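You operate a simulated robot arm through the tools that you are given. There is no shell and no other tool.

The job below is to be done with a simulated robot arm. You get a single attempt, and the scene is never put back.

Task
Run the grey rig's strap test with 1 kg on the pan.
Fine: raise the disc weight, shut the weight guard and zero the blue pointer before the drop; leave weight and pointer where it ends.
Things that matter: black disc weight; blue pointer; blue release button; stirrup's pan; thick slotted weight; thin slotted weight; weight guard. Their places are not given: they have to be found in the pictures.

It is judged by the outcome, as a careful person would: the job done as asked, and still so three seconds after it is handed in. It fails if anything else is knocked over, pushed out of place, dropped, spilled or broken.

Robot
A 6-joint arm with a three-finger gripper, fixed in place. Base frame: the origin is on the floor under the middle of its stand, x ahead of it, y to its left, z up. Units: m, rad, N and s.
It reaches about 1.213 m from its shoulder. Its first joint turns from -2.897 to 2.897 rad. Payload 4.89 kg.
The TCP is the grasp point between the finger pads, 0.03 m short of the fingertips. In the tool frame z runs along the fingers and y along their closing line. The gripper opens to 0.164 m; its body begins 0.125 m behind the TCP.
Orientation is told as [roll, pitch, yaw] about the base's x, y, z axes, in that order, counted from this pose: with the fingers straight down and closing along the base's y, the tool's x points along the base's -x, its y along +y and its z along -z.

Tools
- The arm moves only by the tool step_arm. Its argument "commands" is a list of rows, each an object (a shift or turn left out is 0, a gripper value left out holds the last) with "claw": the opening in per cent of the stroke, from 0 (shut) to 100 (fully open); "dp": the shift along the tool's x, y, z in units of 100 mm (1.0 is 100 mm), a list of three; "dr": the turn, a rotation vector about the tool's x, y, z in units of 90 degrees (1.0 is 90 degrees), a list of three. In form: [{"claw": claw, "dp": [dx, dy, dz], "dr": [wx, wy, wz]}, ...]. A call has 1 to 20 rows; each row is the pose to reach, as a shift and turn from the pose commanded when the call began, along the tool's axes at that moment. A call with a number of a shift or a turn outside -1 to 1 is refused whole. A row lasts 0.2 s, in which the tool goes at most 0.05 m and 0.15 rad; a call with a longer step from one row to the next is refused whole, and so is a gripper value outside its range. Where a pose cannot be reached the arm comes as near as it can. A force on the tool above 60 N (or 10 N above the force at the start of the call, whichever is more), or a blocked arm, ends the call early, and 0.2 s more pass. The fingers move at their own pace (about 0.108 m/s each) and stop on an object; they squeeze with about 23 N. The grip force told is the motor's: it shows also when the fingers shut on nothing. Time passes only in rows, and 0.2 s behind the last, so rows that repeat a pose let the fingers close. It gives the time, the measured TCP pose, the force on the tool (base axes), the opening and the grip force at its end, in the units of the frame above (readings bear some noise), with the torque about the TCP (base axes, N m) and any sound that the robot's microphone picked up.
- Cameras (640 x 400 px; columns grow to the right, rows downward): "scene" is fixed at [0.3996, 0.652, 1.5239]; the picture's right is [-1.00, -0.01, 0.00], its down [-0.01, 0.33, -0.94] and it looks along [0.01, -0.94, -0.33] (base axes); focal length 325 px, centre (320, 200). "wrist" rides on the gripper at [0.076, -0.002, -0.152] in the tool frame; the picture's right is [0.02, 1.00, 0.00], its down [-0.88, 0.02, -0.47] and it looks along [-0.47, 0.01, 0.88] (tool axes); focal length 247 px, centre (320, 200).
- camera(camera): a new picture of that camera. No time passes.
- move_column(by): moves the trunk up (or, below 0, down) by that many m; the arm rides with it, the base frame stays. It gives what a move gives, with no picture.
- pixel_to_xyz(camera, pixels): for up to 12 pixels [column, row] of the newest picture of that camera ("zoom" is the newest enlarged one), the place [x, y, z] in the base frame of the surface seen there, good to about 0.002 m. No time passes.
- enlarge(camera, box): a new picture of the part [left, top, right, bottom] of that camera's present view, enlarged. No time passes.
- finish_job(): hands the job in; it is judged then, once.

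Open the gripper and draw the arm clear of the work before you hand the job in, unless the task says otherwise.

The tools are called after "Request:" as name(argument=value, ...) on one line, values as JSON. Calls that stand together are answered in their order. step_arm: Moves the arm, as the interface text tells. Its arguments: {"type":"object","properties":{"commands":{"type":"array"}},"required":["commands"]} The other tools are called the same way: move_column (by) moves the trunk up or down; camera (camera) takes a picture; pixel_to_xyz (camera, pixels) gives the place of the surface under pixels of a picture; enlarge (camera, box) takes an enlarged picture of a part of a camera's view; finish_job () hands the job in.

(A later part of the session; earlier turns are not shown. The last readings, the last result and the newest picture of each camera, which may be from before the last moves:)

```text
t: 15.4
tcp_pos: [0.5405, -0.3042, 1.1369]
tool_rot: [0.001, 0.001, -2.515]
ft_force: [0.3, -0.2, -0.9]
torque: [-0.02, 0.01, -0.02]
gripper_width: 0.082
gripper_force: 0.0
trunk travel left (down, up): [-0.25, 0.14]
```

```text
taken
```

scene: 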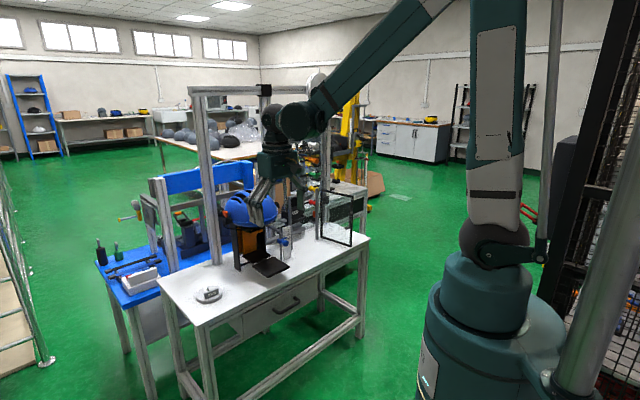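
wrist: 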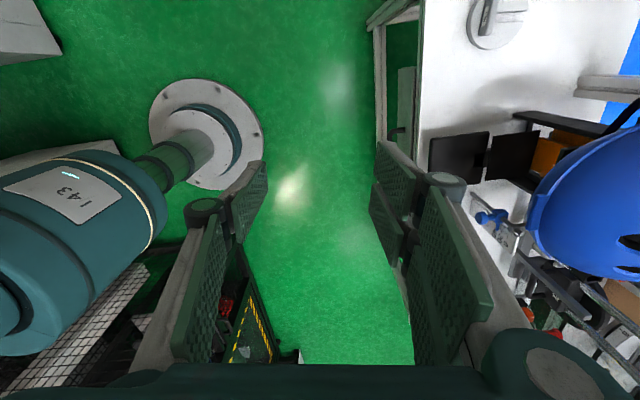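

The turn worked (yaw -2.515). Now I translate in steps to hover above the weight's handle at about (0.855,-0.459).

Request:
step_arm(commands=[{"dp": [0.15, 0.25, 0]}, {"dp": [0.3, 0.5, 0]}, {"dp": [0.45, 0.75, 0]}, {"dp": [0.55, 1.0, 0]}])

Request:
step_arm(commands=[{"dp": [0.15, 0.25, 0.1]}, {"dp": [0.3, 0.5, 0.2]}, {"dp": [0.45, 0.75, 0.3]}, {"dp": [0.55, 1.0, 0.4]}])

Request:
step_arm(commands=[{"dp": [0.15, 0.25, 0.1]}, {"dp": [0.3, 0.5, 0.2]}, {"dp": [0.45, 0.75, 0.3]}, {"dp": [0.548, 1.0, 0.4]}])

Request:
step_arm(commands=[{"dp": [0, 0.1, 0.1]}, {"dr": [0, -0.05, 0], "dp": [0, 0.1, 0.1]}, {"dr": [0, -0.1, 0], "dp": [0, 0.1, 0.1]}, {"dr": [0, -0.15, 0], "dp": [0, 0.1, 0.1]}, {"dr": [0, -0.2, 0], "dp": [0, 0.1, 0.1]}, {"dr": [0, -0.25, 0], "dp": [0, 0.1, 0.1]}, {"dr": [0, -0.3, 0], "dp": [0, 0.1, 0.1]}, {"dr": [0, -0.333, 0], "dp": [0, 0.1, 0.1]}])

Request:
camera(camera="wrist")

Request:
camera(camera="scene")

```text
t: 16.4
tcp_pos: [0.644, -0.3549, 1.1375]
tool_rot: [0.003, 0.001, -2.512]
ft_force: [-0.2, 0.5, -0.1]
torque: [-0.07, -0.09, 0.01]
gripper_width: 0.0821
gripper_force: 0.1
trunk travel left (down, up): [-0.25, 0.14]
```

```text
t: 17.4
tcp_pos: [0.7473, -0.4016, 1.0968]
tool_rot: [0.003, 0.001, -2.515]
ft_force: [-0.4, 0.1, 0.6]
torque: [-0.07, -0.06, -0.01]
gripper_width: 0.0821
gripper_force: 0.1
trunk travel left (down, up): [-0.25, 0.14]
```

```text
t: 18.4
tcp_pos: [0.8517, -0.4494, 1.0573]
tool_rot: [0.004, 0.001, -2.513]
ft_force: [-0.3, -0.2, 0.7]
torque: [-0.06, -0.07, 0.02]
gripper_width: 0.0819
gripper_force: 0.0
trunk travel left (down, up): [-0.25, 0.14]
```

```text
t: 20.2
tcp_pos: [0.856, -0.458, 1.0477]
tool_rot: [0.004, -0.522, -2.514]
ft_force: [1.2, -0.1, 1.2]
torque: [0.03, -0.03, -0.01]
gripper_width: 0.0818
gripper_force: 0.0
trunk travel left (down, up): [-0.25, 0.14]
```

```text
taken
```

wrist: 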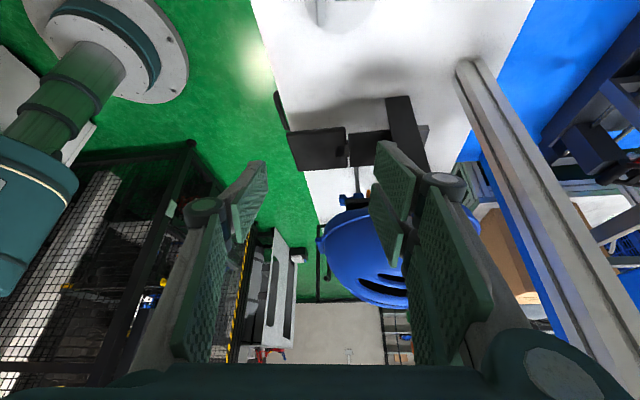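

```text
taken
```

scene: 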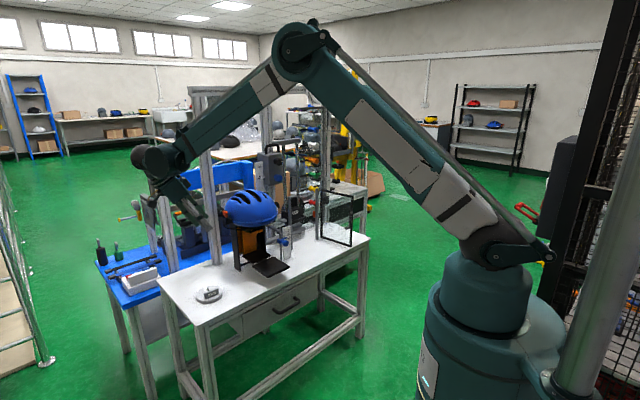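

The arm reached the leaning hover. The weight is nearly out of the wrist view, so I refine the handle pose from the scene camera.

Request:
enlarge(camera="scene", box=[188, 278, 228, 308])

Request:
pixel_to_xyz(camera="zoom", pixels=[[275, 192], [320, 175], [370, 158], [410, 143], [445, 133], [280, 250], [360, 225], [450, 190], [200, 230], [420, 120], [490, 200], [300, 300]])

```text
13.33 times, centred on (208, 293) of scene
```

zoom: 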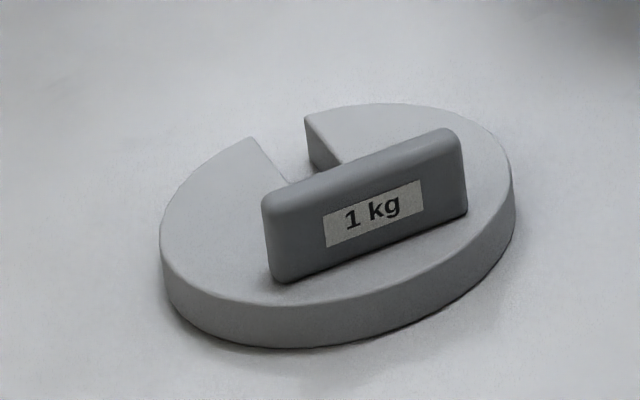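

```text
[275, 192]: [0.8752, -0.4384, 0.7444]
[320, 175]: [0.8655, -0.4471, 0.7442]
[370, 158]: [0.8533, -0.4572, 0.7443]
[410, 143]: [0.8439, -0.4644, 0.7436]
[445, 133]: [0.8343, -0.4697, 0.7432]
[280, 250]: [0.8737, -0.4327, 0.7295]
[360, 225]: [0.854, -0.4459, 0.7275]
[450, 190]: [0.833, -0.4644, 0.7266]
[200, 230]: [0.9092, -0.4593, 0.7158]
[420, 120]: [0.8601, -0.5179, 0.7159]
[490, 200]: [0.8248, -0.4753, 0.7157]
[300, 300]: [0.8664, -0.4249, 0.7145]
```

The handle centre is about (0.8545,-0.4565), heading 37.6°, top z 0.744. I correct the yaw slightly, shift sideways, and narrow the fingers to ~40 mm while still high.

Request:
step_arm(commands=[{"dp": [0.107, -0.024, -0.061], "dr": [-0.0092, 0, -0.016], "claw": 27}, {"dp": [0.107, -0.024, -0.061], "dr": [-0.0092, 0, -0.016]}, {"dp": [0.107, -0.024, -0.061], "dr": [-0.0092, 0, -0.016]}])

Request:
step_arm(commands=[{"dp": [0.125, 0, 0.217]}, {"dp": [0.25, 0, 0.434]}, {"dp": [0.375, 0, 0.65]}, {"dp": [0.499, 0, 0.867]}])

Request:
step_arm(commands=[{"dp": [0.125, 0, 0.217]}, {"dp": [0.25, 0, 0.434]}, {"dp": [0.375, 0, 0.65]}, {"dp": [0.499, 0, 0.867]}])

Request:
enlarge(camera="scene", box=[158, 238, 258, 313])

Request:
camera(camera="wrist")

```text
t: 21.0
tcp_pos: [0.8663, -0.449, 1.0475]
tool_rot: [0.005, -0.523, -2.486]
ft_force: [0.1, -0.3, -0.4]
torque: [-0.01, 0.03, -0.01]
gripper_width: 0.0443
gripper_force: 0.0
trunk travel left (down, up): [-0.25, 0.14]
```

```text
t: 22.0
tcp_pos: [0.8656, -0.4497, 0.9463]
tool_rot: [0.004, -0.522, -2.485]
ft_force: [-0.8, 0.0, 0.7]
torque: [-0.02, -0.06, 0.03]
gripper_width: 0.0446
gripper_force: 0.0
trunk travel left (down, up): [-0.25, 0.14]
```

```text
t: 23.0
tcp_pos: [0.8656, -0.4488, 0.8463]
tool_rot: [0.003, -0.525, -2.485]
ft_force: [-1.0, 0.5, 0.0]
torque: [0.0, -0.08, 0.02]
gripper_width: 0.0443
gripper_force: 0.0
trunk travel left (down, up): [-0.25, 0.14]
```

```text
5.33 times, centred on (208, 276) of scene
```

zoom: 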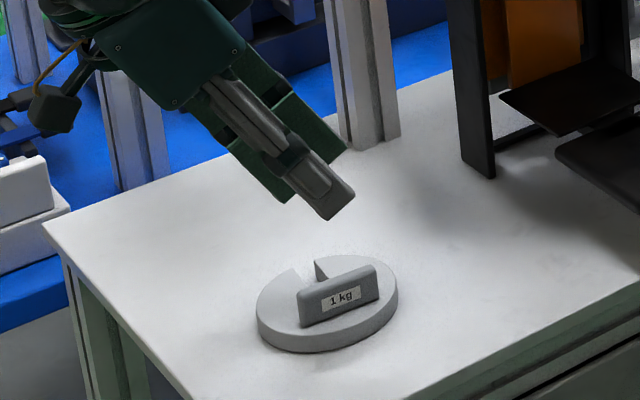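

```text
taken
```

wrist: 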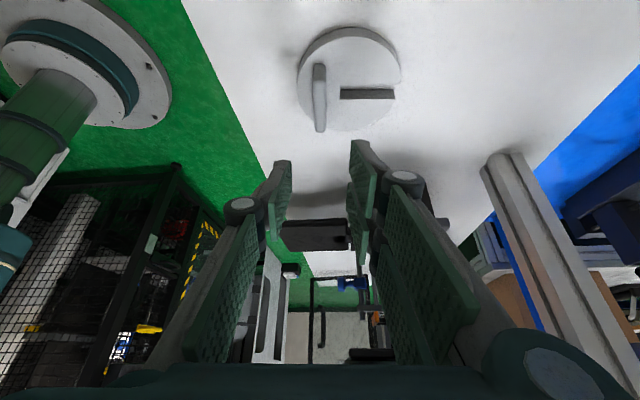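

The wrist view shows the handle centred between the fingers (col ~320). I descend to z≈0.785 and check again.

Request:
step_arm(commands=[{"dp": [0.1, 0, 0.174]}, {"dp": [0.2, 0, 0.347]}, {"dp": [0.305, 0, 0.53]}])

Request:
enlarge(camera="scene", box=[178, 258, 238, 308])

Request:
camera(camera="wrist")

```text
t: 23.8
tcp_pos: [0.8657, -0.4488, 0.7853]
tool_rot: [0.005, -0.523, -2.485]
ft_force: [-0.5, 0.9, -0.1]
torque: [-0.01, -0.02, 0.03]
gripper_width: 0.0442
gripper_force: 0.0
trunk travel left (down, up): [-0.25, 0.14]
```

```text
8.00 times, centred on (208, 283) of scene
```

zoom: 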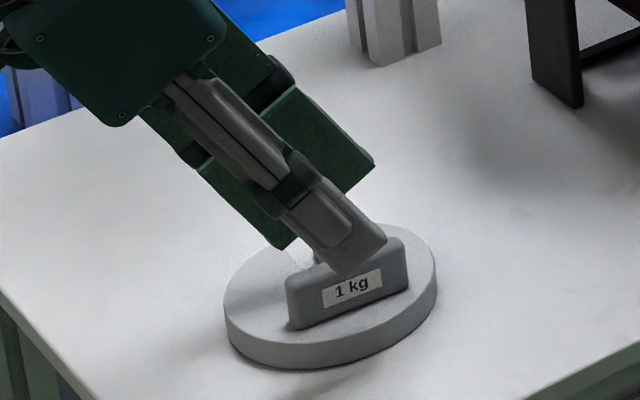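

```text
taken
```

wrist: 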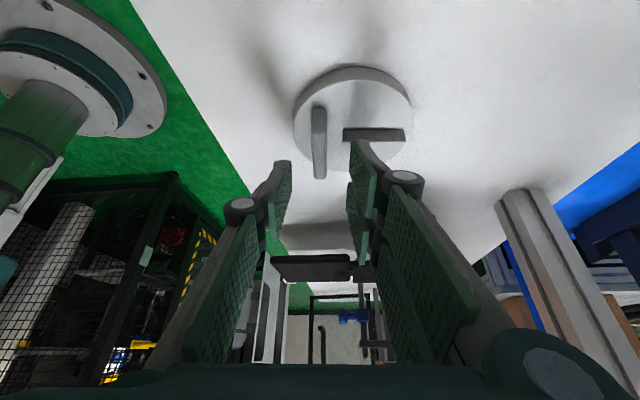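

Alignment looks good in both pictures. I descend to TCP z≈0.760 and then close.

Request:
step_arm(commands=[{"dp": [0.04, 0, 0.07]}, {"dp": [0.08, 0, 0.14]}, {"dp": [0.126, 0, 0.219]}, {"dp": [0.126, 0, 0.219]}])

Request:
enlarge(camera="scene", box=[178, 258, 238, 308])

Request:
camera(camera="wrist")

```text
t: 24.8
tcp_pos: [0.8656, -0.4503, 0.7609]
tool_rot: [0.004, -0.52, -2.485]
ft_force: [-1.0, 1.0, -0.4]
torque: [0.0, 0.01, 0.02]
gripper_width: 0.0441
gripper_force: 0.1
trunk travel left (down, up): [-0.25, 0.14]
```

```text
8.00 times, centred on (208, 283) of scene
```

zoom: 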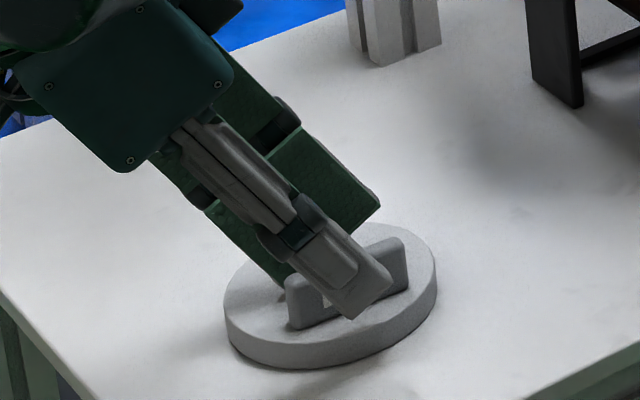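

```text
taken
```

wrist: 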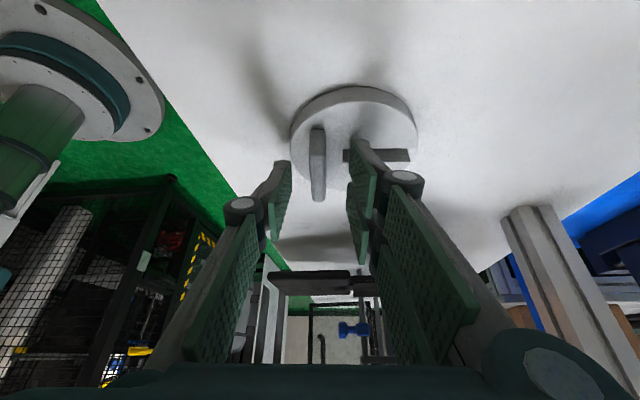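

Fingers straddle the handle. I close the gripper and wait for it to settle.

Request:
step_arm(commands=[{"claw": 0}, {"claw": 0}, {"claw": 0}, {"claw": 0}])

Request:
enlarge(camera="scene", box=[178, 258, 238, 308])

Request:
camera(camera="wrist")

```text
t: 25.8
tcp_pos: [0.8656, -0.4495, 0.7614]
tool_rot: [0.002, -0.522, -2.487]
ft_force: [0.2, 2.0, -0.4]
torque: [0.2, -0.03, 0.12]
gripper_width: 0.012
gripper_force: 23.3
trunk travel left (down, up): [-0.25, 0.14]
```

```text
8.00 times, centred on (208, 283) of scene
```

zoom: 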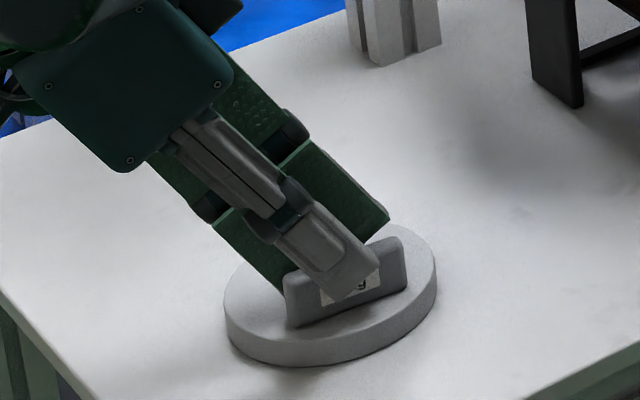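

```text
taken
```

wrist: 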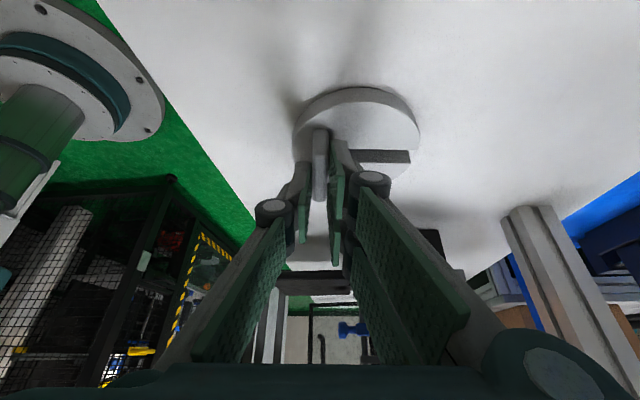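

Gripped at 12 mm width with 23 N. I lift 25 mm slowly and check whether the disc stays level.

Request:
step_arm(commands=[{"dp": [-0.025, 0, -0.043]}, {"dp": [-0.05, 0, -0.087]}, {"dp": [-0.075, 0, -0.13]}, {"dp": [-0.1, 0, -0.173]}, {"dp": [-0.125, 0, -0.217]}])

Request:
enlarge(camera="scene", box=[178, 258, 238, 308])

Request:
camera(camera="wrist")

```text
t: 27.0
tcp_pos: [0.8667, -0.4495, 0.7859]
tool_rot: [0.0, -0.521, -2.486]
ft_force: [-0.1, 0.5, -10.3]
torque: [0.22, 0.06, -0.01]
gripper_width: 0.0116
gripper_force: 22.8
trunk travel left (down, up): [-0.25, 0.14]
```

```text
8.00 times, centred on (208, 283) of scene
```

zoom: 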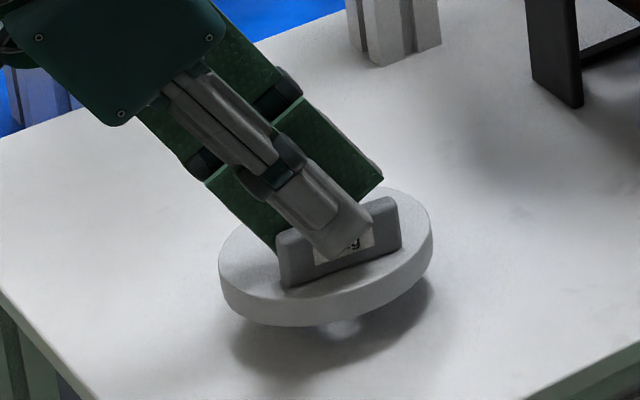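

```text
taken
```

wrist: 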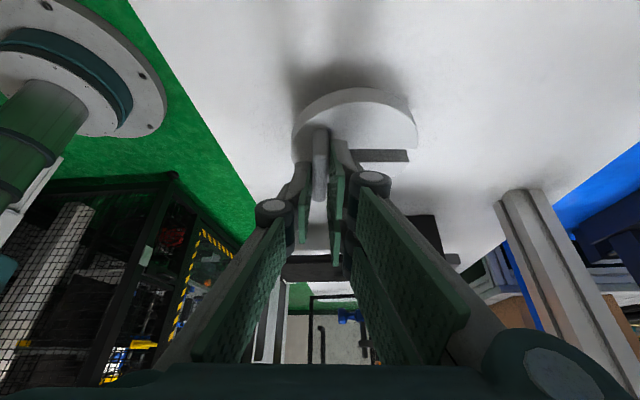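

The weight is lifted (10.3 N on the tool) and level. I lift higher, pull back toward the table front, then rotate about the vertical by ~98° so the gripper leans toward the robot.

Request:
step_arm(commands=[{"dp": [-0.1, 0, -0.173]}, {"dp": [-0.2, 0, -0.347]}, {"dp": [-0.3, 0, -0.52]}, {"dp": [-0.4, 0, -0.693]}, {"dp": [-0.499, 0, -0.867]}])

Request:
step_arm(commands=[{"dp": [-0.073, -0.198, -0.073]}, {"dp": [-0.146, -0.396, -0.146]}, {"dp": [-0.22, -0.595, -0.22]}, {"dp": [-0.293, -0.793, -0.293]}, {"dp": [-0.366, -0.991, -0.366]}])

Request:
step_arm(commands=[{"dr": [-0.0271, 0, -0.0471]}, {"dr": [-0.0541, 0, -0.0941]}, {"dr": [-0.0812, 0, -0.1412]}, {"dr": [-0.1082, 0, -0.1883]}, {"dr": [-0.1353, 0, -0.2353]}, {"dr": [-0.1624, 0, -0.2824]}, {"dr": [-0.1894, 0, -0.3295]}, {"dr": [-0.2165, 0, -0.3765]}, {"dr": [-0.2435, 0, -0.4236]}, {"dr": [-0.2706, 0, -0.4707]}, {"dr": [-0.2977, 0, -0.5177]}, {"dr": [-0.3247, 0, -0.5648]}, {"dr": [-0.3518, 0, -0.6118]}, {"dr": [-0.3788, 0, -0.6589]}, {"dr": [-0.4059, 0, -0.706]}, {"dr": [-0.433, 0, -0.753]}])

Request:
camera(camera="wrist")

Request:
camera(camera="scene")

```text
t: 28.2
tcp_pos: [0.8631, -0.4503, 0.8858]
tool_rot: [0.003, -0.521, -2.484]
ft_force: [0.1, 0.0, -10.1]
torque: [0.25, 0.09, -0.01]
gripper_width: 0.0122
gripper_force: 23.2
trunk travel left (down, up): [-0.25, 0.14]
```

```text
t: 29.4
tcp_pos: [0.7935, -0.3806, 0.9346]
tool_rot: [0.002, -0.522, -2.485]
ft_force: [1.1, -0.2, -9.9]
torque: [0.28, 0.08, -0.09]
gripper_width: 0.012
gripper_force: 23.0
trunk travel left (down, up): [-0.25, 0.14]
```

```text
t: 32.8
tcp_pos: [0.795, -0.3785, 0.9335]
tool_rot: [-0.001, -0.524, -1.118]
ft_force: [0.0, 0.1, -10.0]
torque: [0.0, 0.29, -0.02]
gripper_width: 0.0119
gripper_force: 22.9
trunk travel left (down, up): [-0.25, 0.14]
```

```text
taken
```

wrist: 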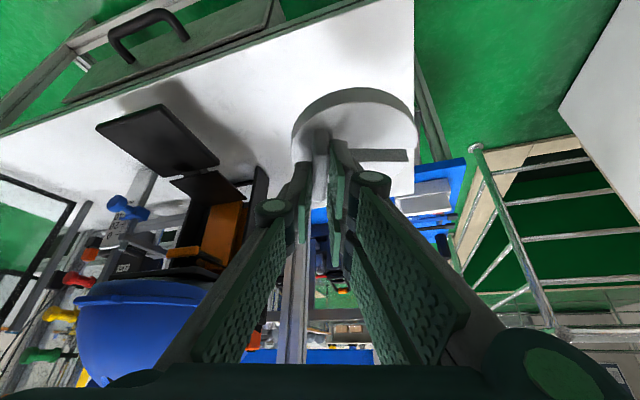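

```text
taken
```

scene: 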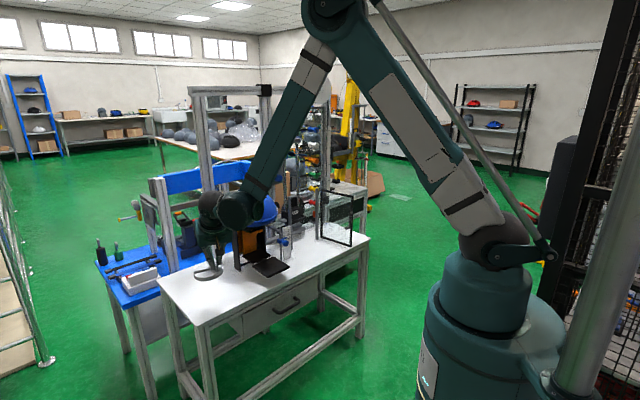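

The weight is still held steadily. I finish the rotation to yaw -0.78 and carry it along the table front toward the pan.

Request:
step_arm(commands=[{"dr": [-0.0268, 0, -0.0466]}, {"dr": [-0.0537, 0, -0.0933]}, {"dr": [-0.0805, 0, -0.1399]}, {"dr": [-0.1073, 0, -0.1865]}])

Request:
step_arm(commands=[{"dp": [0.07, -0.2, -0.04]}, {"dp": [0.14, -0.4, -0.08]}, {"dp": [0.21, -0.6, -0.12]}, {"dp": [0.28, -0.8, -0.16]}, {"dp": [0.347, -1.0, -0.2]}])

Request:
step_arm(commands=[{"dp": [0, -0.2, 0]}, {"dp": [0, -0.4, 0]}, {"dp": [0, -0.6, 0]}, {"dp": [0, -0.8, 0]}, {"dp": [0, -1.0, 0]}])

Request:
step_arm(commands=[{"dp": [0, -0.2, 0]}, {"dp": [0, -0.4, 0]}, {"dp": [0, -0.6, 0]}, {"dp": [0, -0.8, 0]}, {"dp": [0, -1.0, 0]}])

Request:
camera(camera="wrist")

Request:
enlarge(camera="scene", box=[200, 170, 330, 300])

```text
t: 33.8
tcp_pos: [0.7951, -0.3786, 0.9354]
tool_rot: [0.001, -0.525, -0.78]
ft_force: [-0.9, 0.5, -9.1]
torque: [-0.08, 0.21, 0.01]
gripper_width: 0.012
gripper_force: 22.8
trunk travel left (down, up): [-0.25, 0.14]
```

```text
t: 35.0
tcp_pos: [0.6958, -0.4205, 0.937]
tool_rot: [-0.004, -0.523, -0.779]
ft_force: [0.0, 0.6, -10.0]
torque: [-0.14, 0.28, -0.07]
gripper_width: 0.0121
gripper_force: 23.1
trunk travel left (down, up): [-0.25, 0.14]
```

```text
t: 36.2
tcp_pos: [0.6262, -0.4941, 0.9343]
tool_rot: [-0.004, -0.524, -0.781]
ft_force: [1.1, 0.4, -10.5]
torque: [-0.13, 0.26, -0.03]
gripper_width: 0.012
gripper_force: 23.3
trunk travel left (down, up): [-0.25, 0.14]
```

```text
t: 37.4
tcp_pos: [0.5553, -0.564, 0.9354]
tool_rot: [0.0, -0.524, -0.781]
ft_force: [0.7, 0.0, -10.3]
torque: [-0.12, 0.3, -0.02]
gripper_width: 0.0118
gripper_force: 22.9
trunk travel left (down, up): [-0.25, 0.14]
```

```text
taken
```

wrist: 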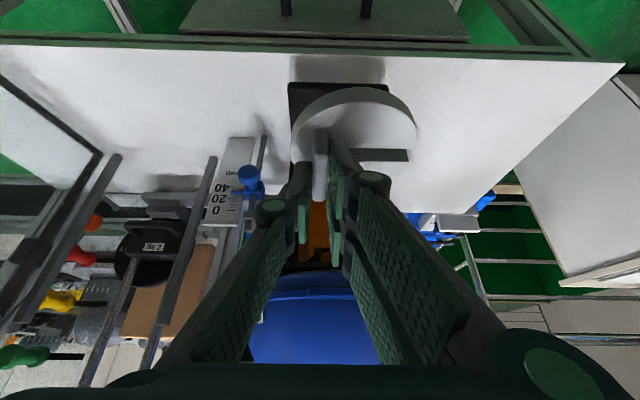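

```text
3.08 times, centred on (265, 235) of scene
```

zoom: 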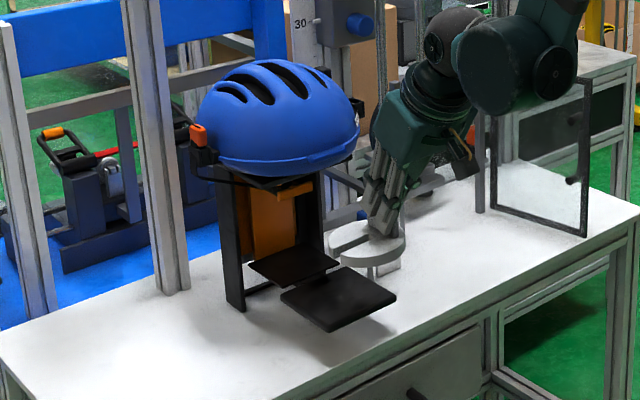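

The weight is now just in front of and above the pan. I measure the held disc and the pan again from the wrist view to align them.

Request:
enlarge(camera="wrist", box=[280, 70, 440, 180])

Request:
pixel_to_xyz(camera="wrist", pixels=[[294, 140], [416, 140], [355, 100], [405, 115], [310, 112], [400, 165], [380, 155], [365, 130], [292, 90], [385, 86], [320, 150], [330, 180]])

```text
3.64 times, centred on (360, 125) of wrist
```

zoom: 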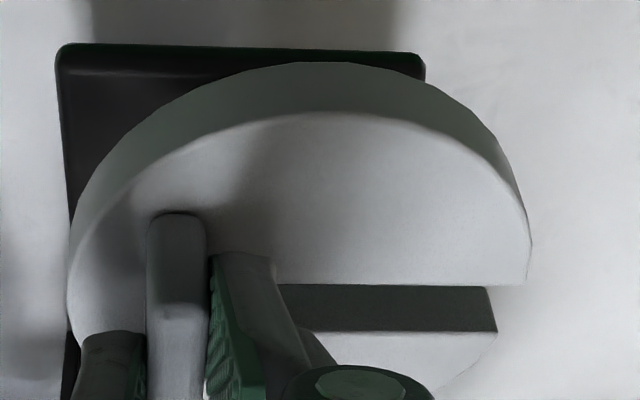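

```text
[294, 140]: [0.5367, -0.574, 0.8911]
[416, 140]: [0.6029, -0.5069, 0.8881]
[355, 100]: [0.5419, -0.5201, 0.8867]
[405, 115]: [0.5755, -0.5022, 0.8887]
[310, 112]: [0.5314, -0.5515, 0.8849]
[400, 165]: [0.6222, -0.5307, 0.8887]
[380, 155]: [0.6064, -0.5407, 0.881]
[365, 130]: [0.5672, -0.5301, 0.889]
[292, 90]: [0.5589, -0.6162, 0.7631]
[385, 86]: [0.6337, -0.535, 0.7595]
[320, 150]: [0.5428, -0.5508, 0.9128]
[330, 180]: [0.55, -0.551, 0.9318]
```

The held disc is level (top z≈0.8885) with centre near s=0.646, t=-0.023; the pan centre is s≈0.6385, t≈0.055. I lower 90 mm here, then move in over the pan with ~20 mm clearance.

Request:
step_arm(commands=[{"dp": [0.09, 0, 0.156]}, {"dp": [0.18, 0, 0.312]}, {"dp": [0.27, 0, 0.468]}, {"dp": [0.36, 0, 0.624]}, {"dp": [0.449, 0, 0.78]}])

Request:
step_arm(commands=[{"dp": [-0.133, -0.015, 0.077]}, {"dp": [-0.267, -0.03, 0.154]}, {"dp": [-0.4, -0.045, 0.231]}, {"dp": [-0.533, -0.06, 0.308]}, {"dp": [-0.667, -0.075, 0.385]}, {"dp": [-0.667, -0.075, 0.385]}])

Request:
enlarge(camera="scene", box=[210, 190, 310, 290])

Request:
camera(camera="wrist")

```text
t: 38.6
tcp_pos: [0.5552, -0.5681, 0.8502]
tool_rot: [0.0, -0.521, -0.783]
ft_force: [-0.2, 0.4, -10.1]
torque: [-0.08, 0.23, -0.02]
gripper_width: 0.0118
gripper_force: 23.1
out of reach, approached as far as the arm can: row 5
trunk travel left (down, up): [-0.25, 0.14]
```

```text
t: 40.0
tcp_pos: [0.6074, -0.6263, 0.85]
tool_rot: [0.001, -0.523, -0.781]
ft_force: [0.4, -1.0, -9.5]
torque: [-0.06, 0.21, -0.01]
gripper_width: 0.0121
gripper_force: 23.0
trunk travel left (down, up): [-0.25, 0.14]
```

```text
4.00 times, centred on (260, 240) of scene
```

zoom: 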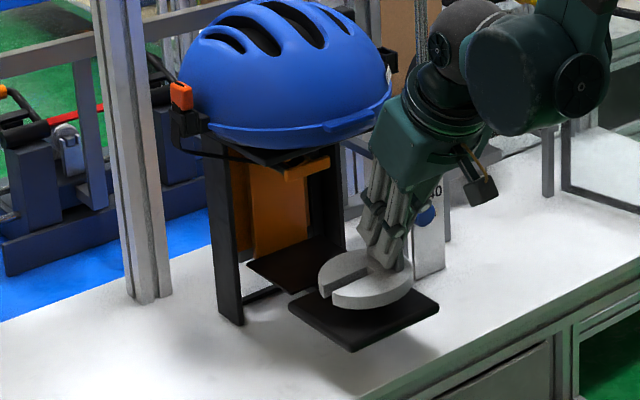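

```text
taken
```

wrist: 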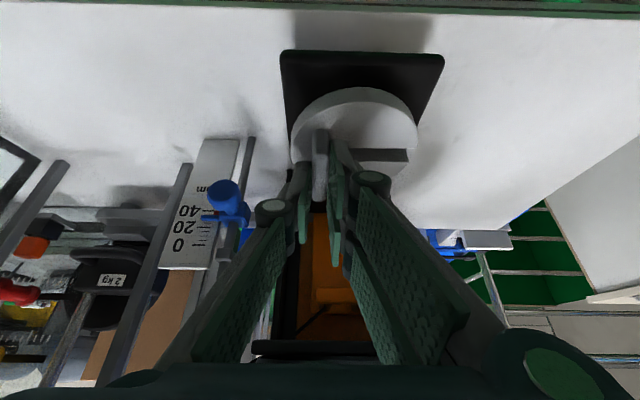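

The disc is above the pan now (disc bottom ≈0.788). I measure the disc rim versus pan edges to fine-tune before lowering.

Request:
enlarge(camera="wrist", box=[270, 40, 450, 190])

Request:
pixel_to_xyz(camera="wrist", pixels=[[294, 140], [416, 140], [355, 92], [405, 115], [310, 112], [400, 165], [284, 54], [440, 60], [420, 120], [288, 160], [290, 130], [360, 70]])

Request:
pixel_to_xyz(camera="scene", pixels=[[262, 239], [250, 244], [244, 247], [266, 256], [274, 253], [280, 247]])

```text
2.67 times, centred on (360, 115) of wrist
```

zoom: 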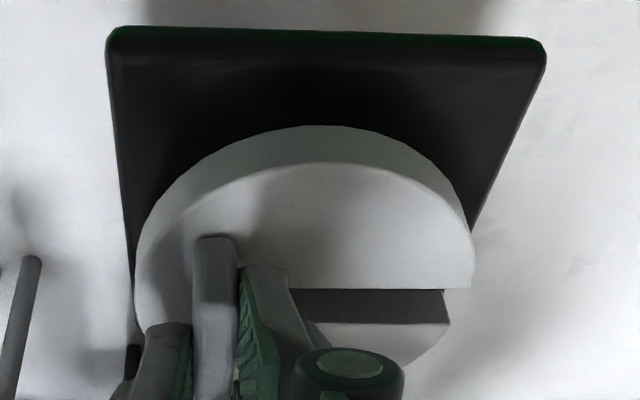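

```text
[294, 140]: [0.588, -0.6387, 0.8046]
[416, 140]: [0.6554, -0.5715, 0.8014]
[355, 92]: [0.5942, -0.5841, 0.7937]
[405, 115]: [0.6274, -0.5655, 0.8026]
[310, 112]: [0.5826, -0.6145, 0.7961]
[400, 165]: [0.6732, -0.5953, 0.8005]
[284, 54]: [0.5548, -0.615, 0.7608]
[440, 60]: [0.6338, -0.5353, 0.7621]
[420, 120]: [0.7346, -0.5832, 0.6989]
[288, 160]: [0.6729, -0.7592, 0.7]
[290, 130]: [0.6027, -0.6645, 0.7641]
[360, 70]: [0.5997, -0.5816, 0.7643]
```

```text
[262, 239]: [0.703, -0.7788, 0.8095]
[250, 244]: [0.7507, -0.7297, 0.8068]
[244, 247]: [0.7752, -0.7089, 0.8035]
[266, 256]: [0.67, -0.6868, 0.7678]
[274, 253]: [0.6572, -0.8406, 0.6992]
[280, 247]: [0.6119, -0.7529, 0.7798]
```

Disc centre is at s≈0.638, t≈0.059; I nudge it 4 mm toward the robot, then lower using the column by 18 mm (disc bottom is ~23 mm above the pan).

Request:
step_arm(commands=[{"dp": [0.035, 0, -0.02]}, {"dp": [0.035, 0, -0.02]}])

Request:
move_column(by=-0.018)

Request:
enlarge(camera="scene", box=[230, 220, 300, 280])

Request:
camera(camera="wrist")

```text
t: 40.6
tcp_pos: [0.6033, -0.6242, 0.8489]
tool_rot: [0.0, -0.524, -0.782]
ft_force: [0.0, 0.4, -9.7]
torque: [-0.04, 0.24, -0.03]
gripper_width: 0.012
gripper_force: 23.4
trunk travel left (down, up): [-0.25, 0.14]
```

```text
t: 41.2
tcp_pos: [0.6043, -0.6239, 0.8303]
tool_rot: [-0.002, -0.524, -0.783]
ft_force: [0.1, 0.4, -9.4]
torque: [-0.09, 0.22, 0.04]
gripper_width: 0.0123
gripper_force: 22.9
trunk travel left (down, up): [-0.232, 0.158]
```

```text
6.67 times, centred on (265, 250) of scene
```

zoom: 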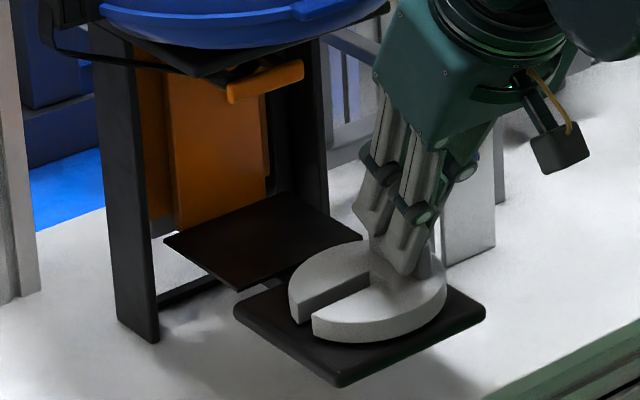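

```text
taken
```

wrist: 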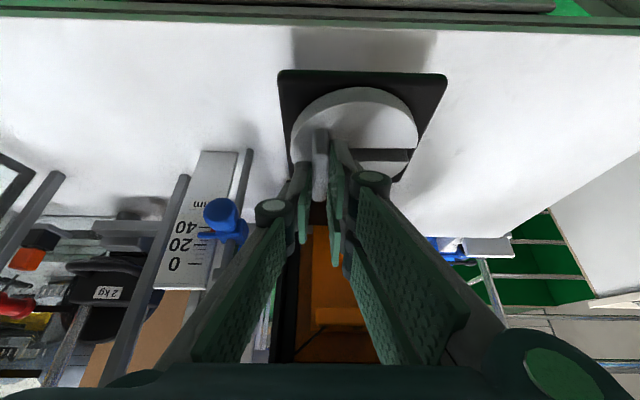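

About 5 mm remain. I lower in small column steps, watching the tool force drop as the pan takes the weight.

Request:
move_column(by=-0.003)

Request:
move_column(by=-0.002)

```text
t: 41.7
tcp_pos: [0.6039, -0.6241, 0.8286]
tool_rot: [0.0, -0.525, -0.782]
ft_force: [-0.3, -0.5, -9.0]
torque: [-0.03, 0.2, -0.01]
gripper_width: 0.0121
gripper_force: 23.0
trunk travel left (down, up): [-0.229, 0.161]
```

```text
t: 42.3
tcp_pos: [0.6034, -0.6228, 0.826]
tool_rot: [-0.001, -0.523, -0.782]
ft_force: [-2.4, -4.6, -4.3]
torque: [-0.04, -0.05, -0.22]
gripper_width: 0.0121
gripper_force: 22.9
trunk travel left (down, up): [-0.227, 0.163]
```

Contact has begun (force dropped to 4.3 N). I lower another 1.5 mm to seat it.

Request:
move_column(by=-0.0015)

Request:
enlarge(camera="scene", box=[235, 230, 295, 280])

```text
t: 42.8
tcp_pos: [0.6032, -0.6239, 0.8249]
tool_rot: [-0.001, -0.524, -0.78]
ft_force: [0.7, -6.8, -2.2]
torque: [0.0, 0.03, -0.18]
gripper_width: 0.0118
gripper_force: 23.2
trunk travel left (down, up): [-0.226, 0.164]
```

```text
8.00 times, centred on (265, 255) of scene
```

zoom: 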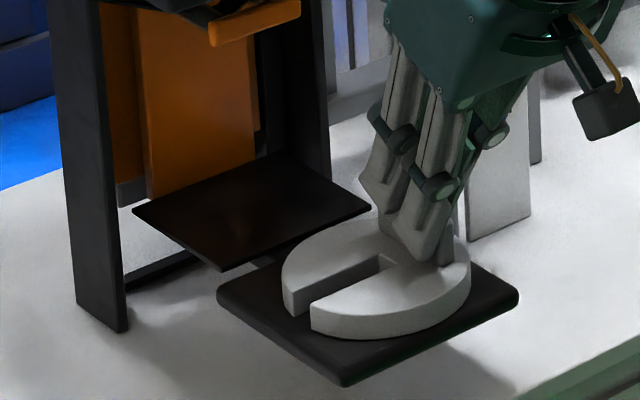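

The weight sits flat on the pan. I release by opening the fingers slightly.

Request:
step_arm(commands=[{"claw": 15}, {"claw": 25}, {"claw": 30}, {"claw": 30}])

Request:
enlarge(camera="scene", box=[235, 230, 295, 280])

Request:
camera(camera="wrist")

```text
t: 43.8
tcp_pos: [0.6042, -0.6229, 0.825]
tool_rot: [0.001, -0.523, -0.781]
ft_force: [0.2, -0.3, -0.1]
torque: [-0.01, -0.02, -0.02]
gripper_width: 0.049
gripper_force: 0.0
trunk travel left (down, up): [-0.226, 0.164]
```

```text
8.00 times, centred on (265, 255) of scene
```

zoom: 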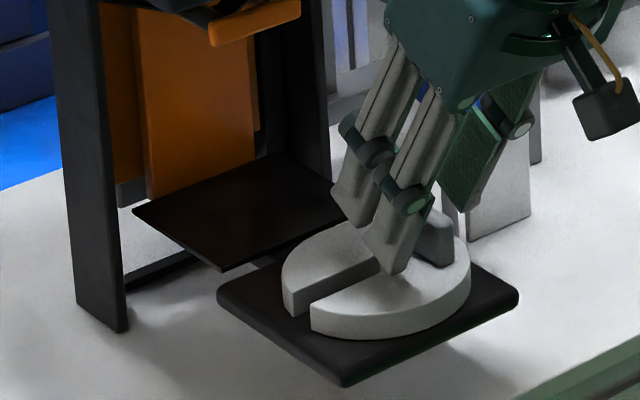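

```text
taken
```

wrist: 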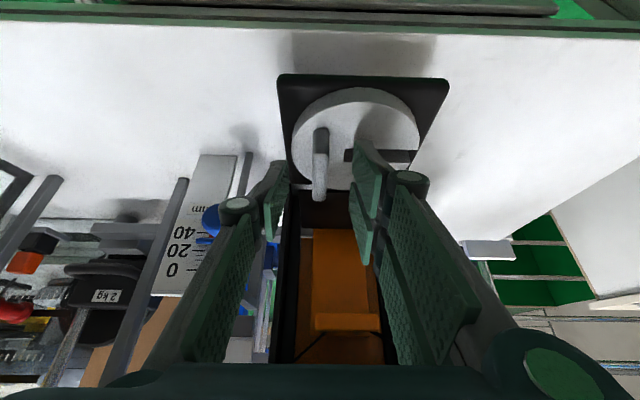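

The weight is released and resting on the pan. I retreat along the finger axis (up and back) to clear the handle and helmet.

Request:
step_arm(commands=[{"dp": [0, 0, -0.2]}, {"dp": [0, 0, -0.4]}, {"dp": [0, 0, -0.6]}, {"dp": [0, 0, -0.8]}, {"dp": [0, 0, -1.0]}])

Request:
camera(camera="wrist")

Request:
camera(camera="scene")

Request:
enlarge(camera="scene", box=[225, 220, 305, 280])

```text
t: 45.0
tcp_pos: [0.5661, -0.5899, 0.9109]
tool_rot: [0.001, -0.524, -0.782]
ft_force: [-0.4, -1.4, -0.7]
torque: [0.05, 0.02, 0.0]
gripper_width: 0.0495
gripper_force: 0.1
trunk travel left (down, up): [-0.226, 0.164]
```

```text
taken
```

wrist: 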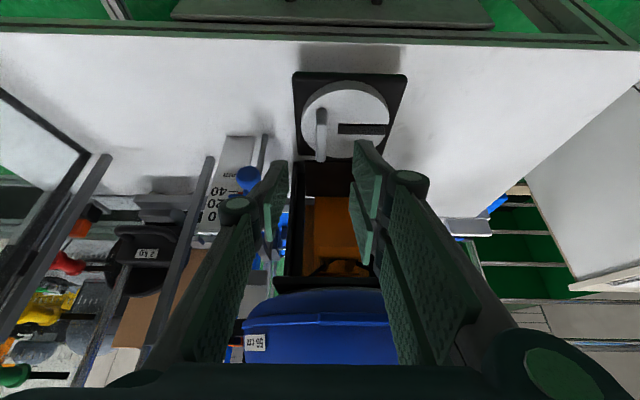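

```text
taken
```

scene: 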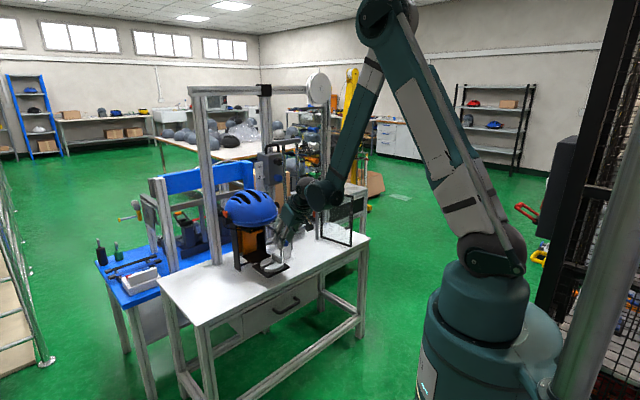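

```text
6.67 times, centred on (265, 250) of scene
```

zoom: 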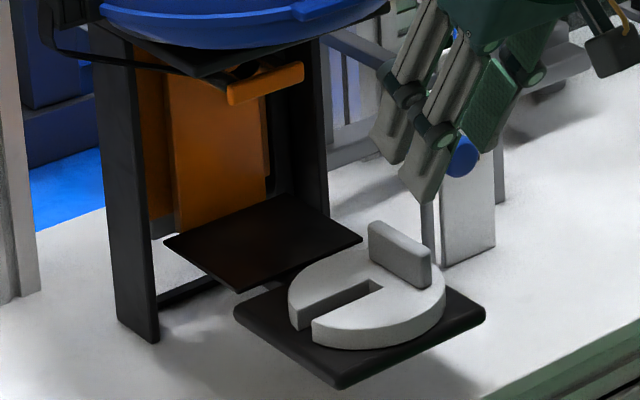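

The weight sits well centred on the pan. Next is the disc weight: I move along the table front toward it to inspect its handle, latch tab and the anvil up close.

Request:
step_arm(commands=[{"dp": [-0.06, -0.25, -0.1]}, {"dp": [-0.12, -0.5, -0.2]}, {"dp": [-0.18, -0.75, -0.3]}, {"dp": [-0.25, -1.0, -0.43]}])

Request:
step_arm(commands=[{"dp": [0, -0.25, 0]}, {"dp": [0, -0.5, 0]}, {"dp": [0, -0.75, 0]}, {"dp": [0, -1.0, 0]}])

Request:
step_arm(commands=[{"dp": [0, -0.2, 0], "dr": [0, -0.05, 0]}, {"dp": [0, -0.4, 0], "dr": [0, -0.1, 0]}, {"dp": [0, -0.6, 0], "dr": [0, -0.15, 0]}, {"dp": [0, -0.8, 0], "dr": [0, -0.2, 0]}])

Request:
camera(camera="wrist")

Request:
camera(camera="scene")

```text
t: 46.0
tcp_pos: [0.5, -0.6579, 0.9623]
tool_rot: [0.0, -0.524, -0.78]
ft_force: [1.5, 0.5, 0.2]
torque: [0.0, 0.11, 0.0]
gripper_width: 0.0493
gripper_force: 0.0
trunk travel left (down, up): [-0.226, 0.164]
```

```text
t: 47.0
tcp_pos: [0.4289, -0.7293, 0.9631]
tool_rot: [0.001, -0.524, -0.783]
ft_force: [0.0, -0.5, -0.5]
torque: [-0.06, 0.03, -0.05]
gripper_width: 0.0491
gripper_force: 0.2
trunk travel left (down, up): [-0.226, 0.164]
```

```text
t: 48.0
tcp_pos: [0.3733, -0.7874, 0.9622]
tool_rot: [-0.001, -0.839, -0.781]
ft_force: [0.0, -0.2, 0.6]
torque: [-0.03, 0.09, -0.11]
gripper_width: 0.0493
gripper_force: 0.1
trunk travel left (down, up): [-0.226, 0.164]
```

```text
taken
```

wrist: 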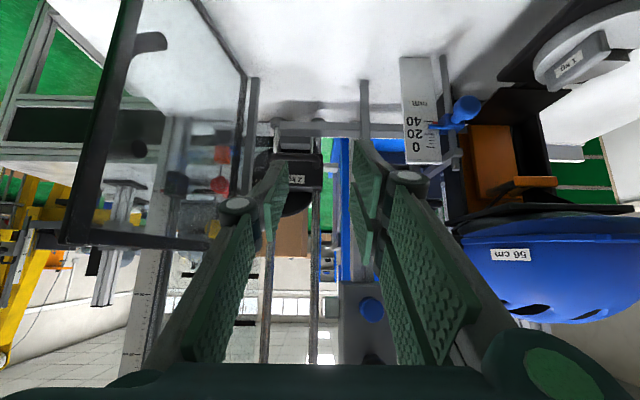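

```text
taken
```

scene: 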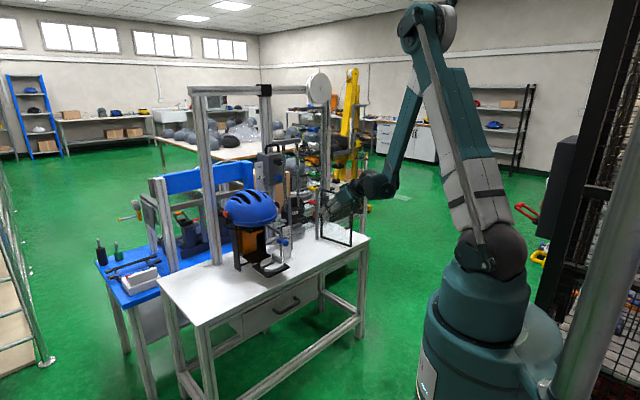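

The weight is visible between the fingers at wrist (300,165), and the pointer/scale at (430,130). I zoom in on both.

Request:
enlarge(camera="wrist", box=[240, 105, 360, 215])

Request:
pixel_to_xyz(camera="zoom", pixels=[[250, 150], [310, 150], [380, 150], [310, 110], [310, 85], [310, 70], [440, 215], [450, 230], [400, 190], [230, 300], [390, 300], [310, 180]])

Request:
enlarge(camera="wrist", box=[390, 40, 490, 180])

Request:
pixel_to_xyz(camera="zoom", pixels=[[400, 150], [360, 185], [305, 185], [270, 240], [275, 180], [375, 230], [380, 260], [340, 60], [395, 300], [280, 60], [410, 120], [360, 170]])

```text
3.64 times, centred on (300, 160) of wrist
```

zoom: 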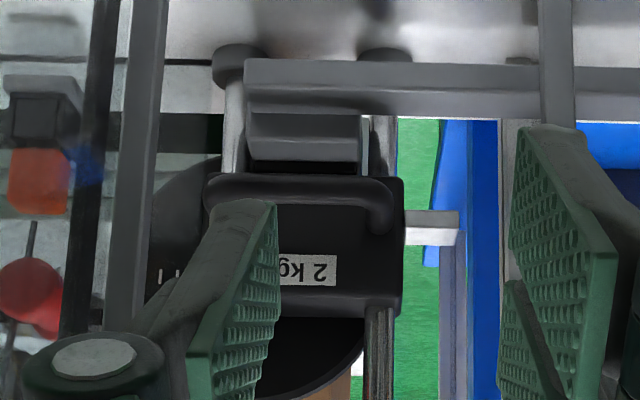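

```text
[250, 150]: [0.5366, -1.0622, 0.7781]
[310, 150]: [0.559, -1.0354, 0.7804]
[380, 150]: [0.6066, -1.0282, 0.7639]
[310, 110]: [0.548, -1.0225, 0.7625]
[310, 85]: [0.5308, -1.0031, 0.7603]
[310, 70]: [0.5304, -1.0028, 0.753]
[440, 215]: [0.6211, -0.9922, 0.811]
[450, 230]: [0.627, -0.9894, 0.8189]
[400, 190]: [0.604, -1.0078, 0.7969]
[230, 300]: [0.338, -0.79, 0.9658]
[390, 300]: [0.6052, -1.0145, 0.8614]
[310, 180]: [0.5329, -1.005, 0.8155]
```

```text
2.86 times, centred on (440, 110) of wrist
```

zoom: 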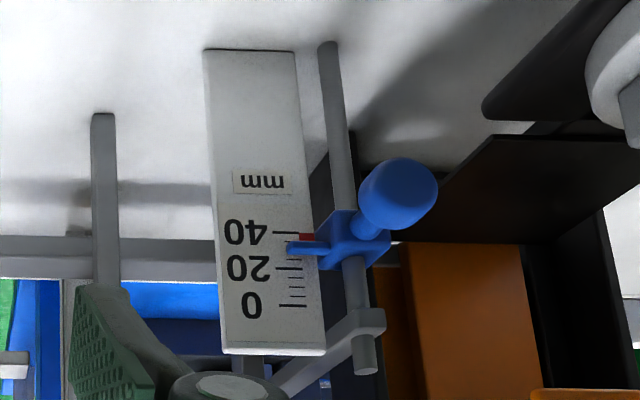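

```text
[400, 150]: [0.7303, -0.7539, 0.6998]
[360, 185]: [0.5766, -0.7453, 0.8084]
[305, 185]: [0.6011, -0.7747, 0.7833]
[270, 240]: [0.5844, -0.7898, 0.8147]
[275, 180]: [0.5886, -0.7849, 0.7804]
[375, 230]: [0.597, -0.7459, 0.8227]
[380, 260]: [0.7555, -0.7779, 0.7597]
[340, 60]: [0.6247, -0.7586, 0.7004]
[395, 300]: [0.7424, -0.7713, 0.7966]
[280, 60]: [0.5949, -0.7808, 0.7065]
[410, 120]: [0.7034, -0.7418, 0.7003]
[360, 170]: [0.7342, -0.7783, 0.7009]
```

The handle bar is at t≈0.261–0.277, z≈0.807–0.826, with the beam top at 0.7625 beneath. I check finger/knuckle extents so I know the clearance for a horizontal grip.

Request:
pixel_to_xyz(camera="wrist", pixels=[[237, 204], [222, 205], [250, 200], [268, 175], [285, 163], [408, 177], [425, 182], [362, 145], [375, 165], [385, 180], [120, 140], [245, 90]])

Request:
enlarge(camera="scene", box=[300, 150, 420, 250])

Request:
pixel_to_xyz(camera="scene", pixels=[[335, 215], [330, 225], [345, 210], [360, 190], [375, 187], [320, 210]])

```text
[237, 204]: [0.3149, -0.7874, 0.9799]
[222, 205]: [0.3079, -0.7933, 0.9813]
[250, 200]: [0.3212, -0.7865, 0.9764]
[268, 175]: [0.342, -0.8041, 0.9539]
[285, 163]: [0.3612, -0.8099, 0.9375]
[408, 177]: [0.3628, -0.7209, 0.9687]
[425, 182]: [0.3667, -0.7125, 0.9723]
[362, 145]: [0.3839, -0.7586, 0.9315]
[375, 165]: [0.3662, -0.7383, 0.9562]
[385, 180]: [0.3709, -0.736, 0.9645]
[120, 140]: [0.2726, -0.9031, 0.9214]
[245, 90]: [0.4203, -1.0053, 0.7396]
```

```text
4.00 times, centred on (360, 200) of scene
```

zoom: 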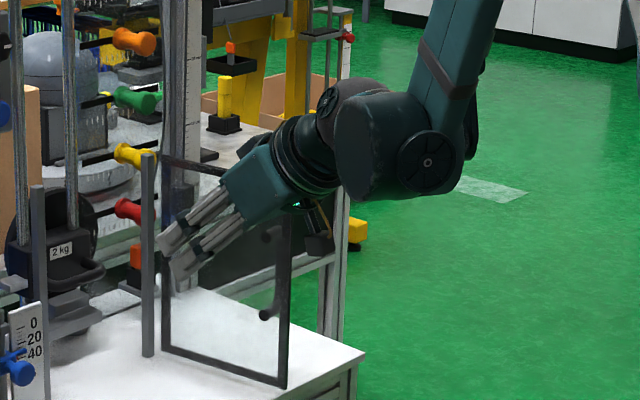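

```text
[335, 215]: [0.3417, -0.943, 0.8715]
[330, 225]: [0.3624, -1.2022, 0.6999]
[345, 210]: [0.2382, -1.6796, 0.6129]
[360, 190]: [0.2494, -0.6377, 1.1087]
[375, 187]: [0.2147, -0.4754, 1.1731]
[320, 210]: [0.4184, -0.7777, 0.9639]
```

Finger tips are ~10 mm thick and knuckles reach ~26 mm beyond the pad plane, so a shut fist fits under the handle bar. I close the fingers and roll the tool 90° so the paired fingers are uppermost (camera on the +s side, away from the guard).

Request:
step_arm(commands=[{"dr": [0, 0, 0.06], "claw": 0}, {"dr": [0, 0, 0.12]}, {"dr": [0, 0, 0.18]}, {"dr": [0, 0, 0.24]}, {"dr": [0, 0, 0.3]}, {"dr": [0, 0, 0.36]}, {"dr": [0, 0, 0.42]}, {"dr": [0, 0, 0.48]}, {"dr": [0, 0, 0.54]}, {"dr": [0, 0, 0.6]}, {"dr": [0, 0, 0.66]}, {"dr": [0, 0, 0.72]}, {"dr": [0, 0, 0.78]}, {"dr": [0, 0, 0.84]}, {"dr": [0, 0, 0.9]}, {"dr": [0, 0, 0.96]}, {"dr": [0, 0, 1.0]}])

Request:
camera(camera="wrist")

Request:
camera(camera="scene")

```text
t: 51.6
tcp_pos: [0.37, -0.7875, 0.9613]
tool_rot: [0.838, 0.004, -2.353]
ft_force: [-0.1, 0.1, -0.1]
torque: [0.0, 0.0, 0.0]
gripper_width: 0.0003
gripper_force: 23.1
trunk travel left (down, up): [-0.226, 0.164]
```

```text
taken
```

wrist: 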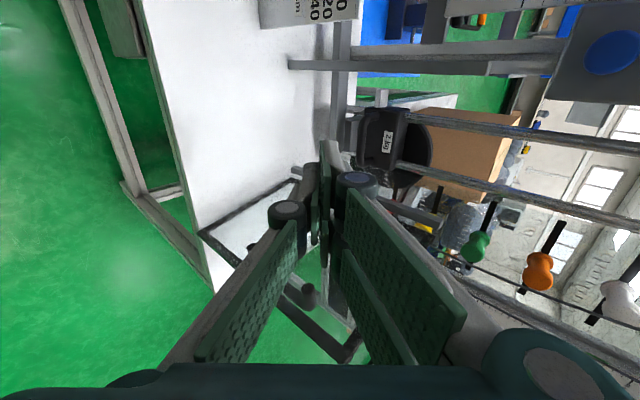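

```text
taken
```

scene: 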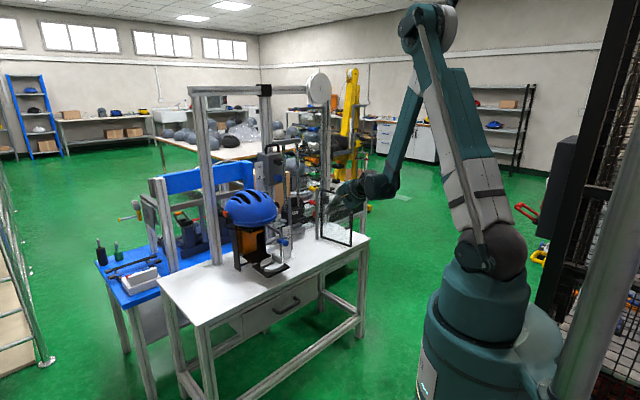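

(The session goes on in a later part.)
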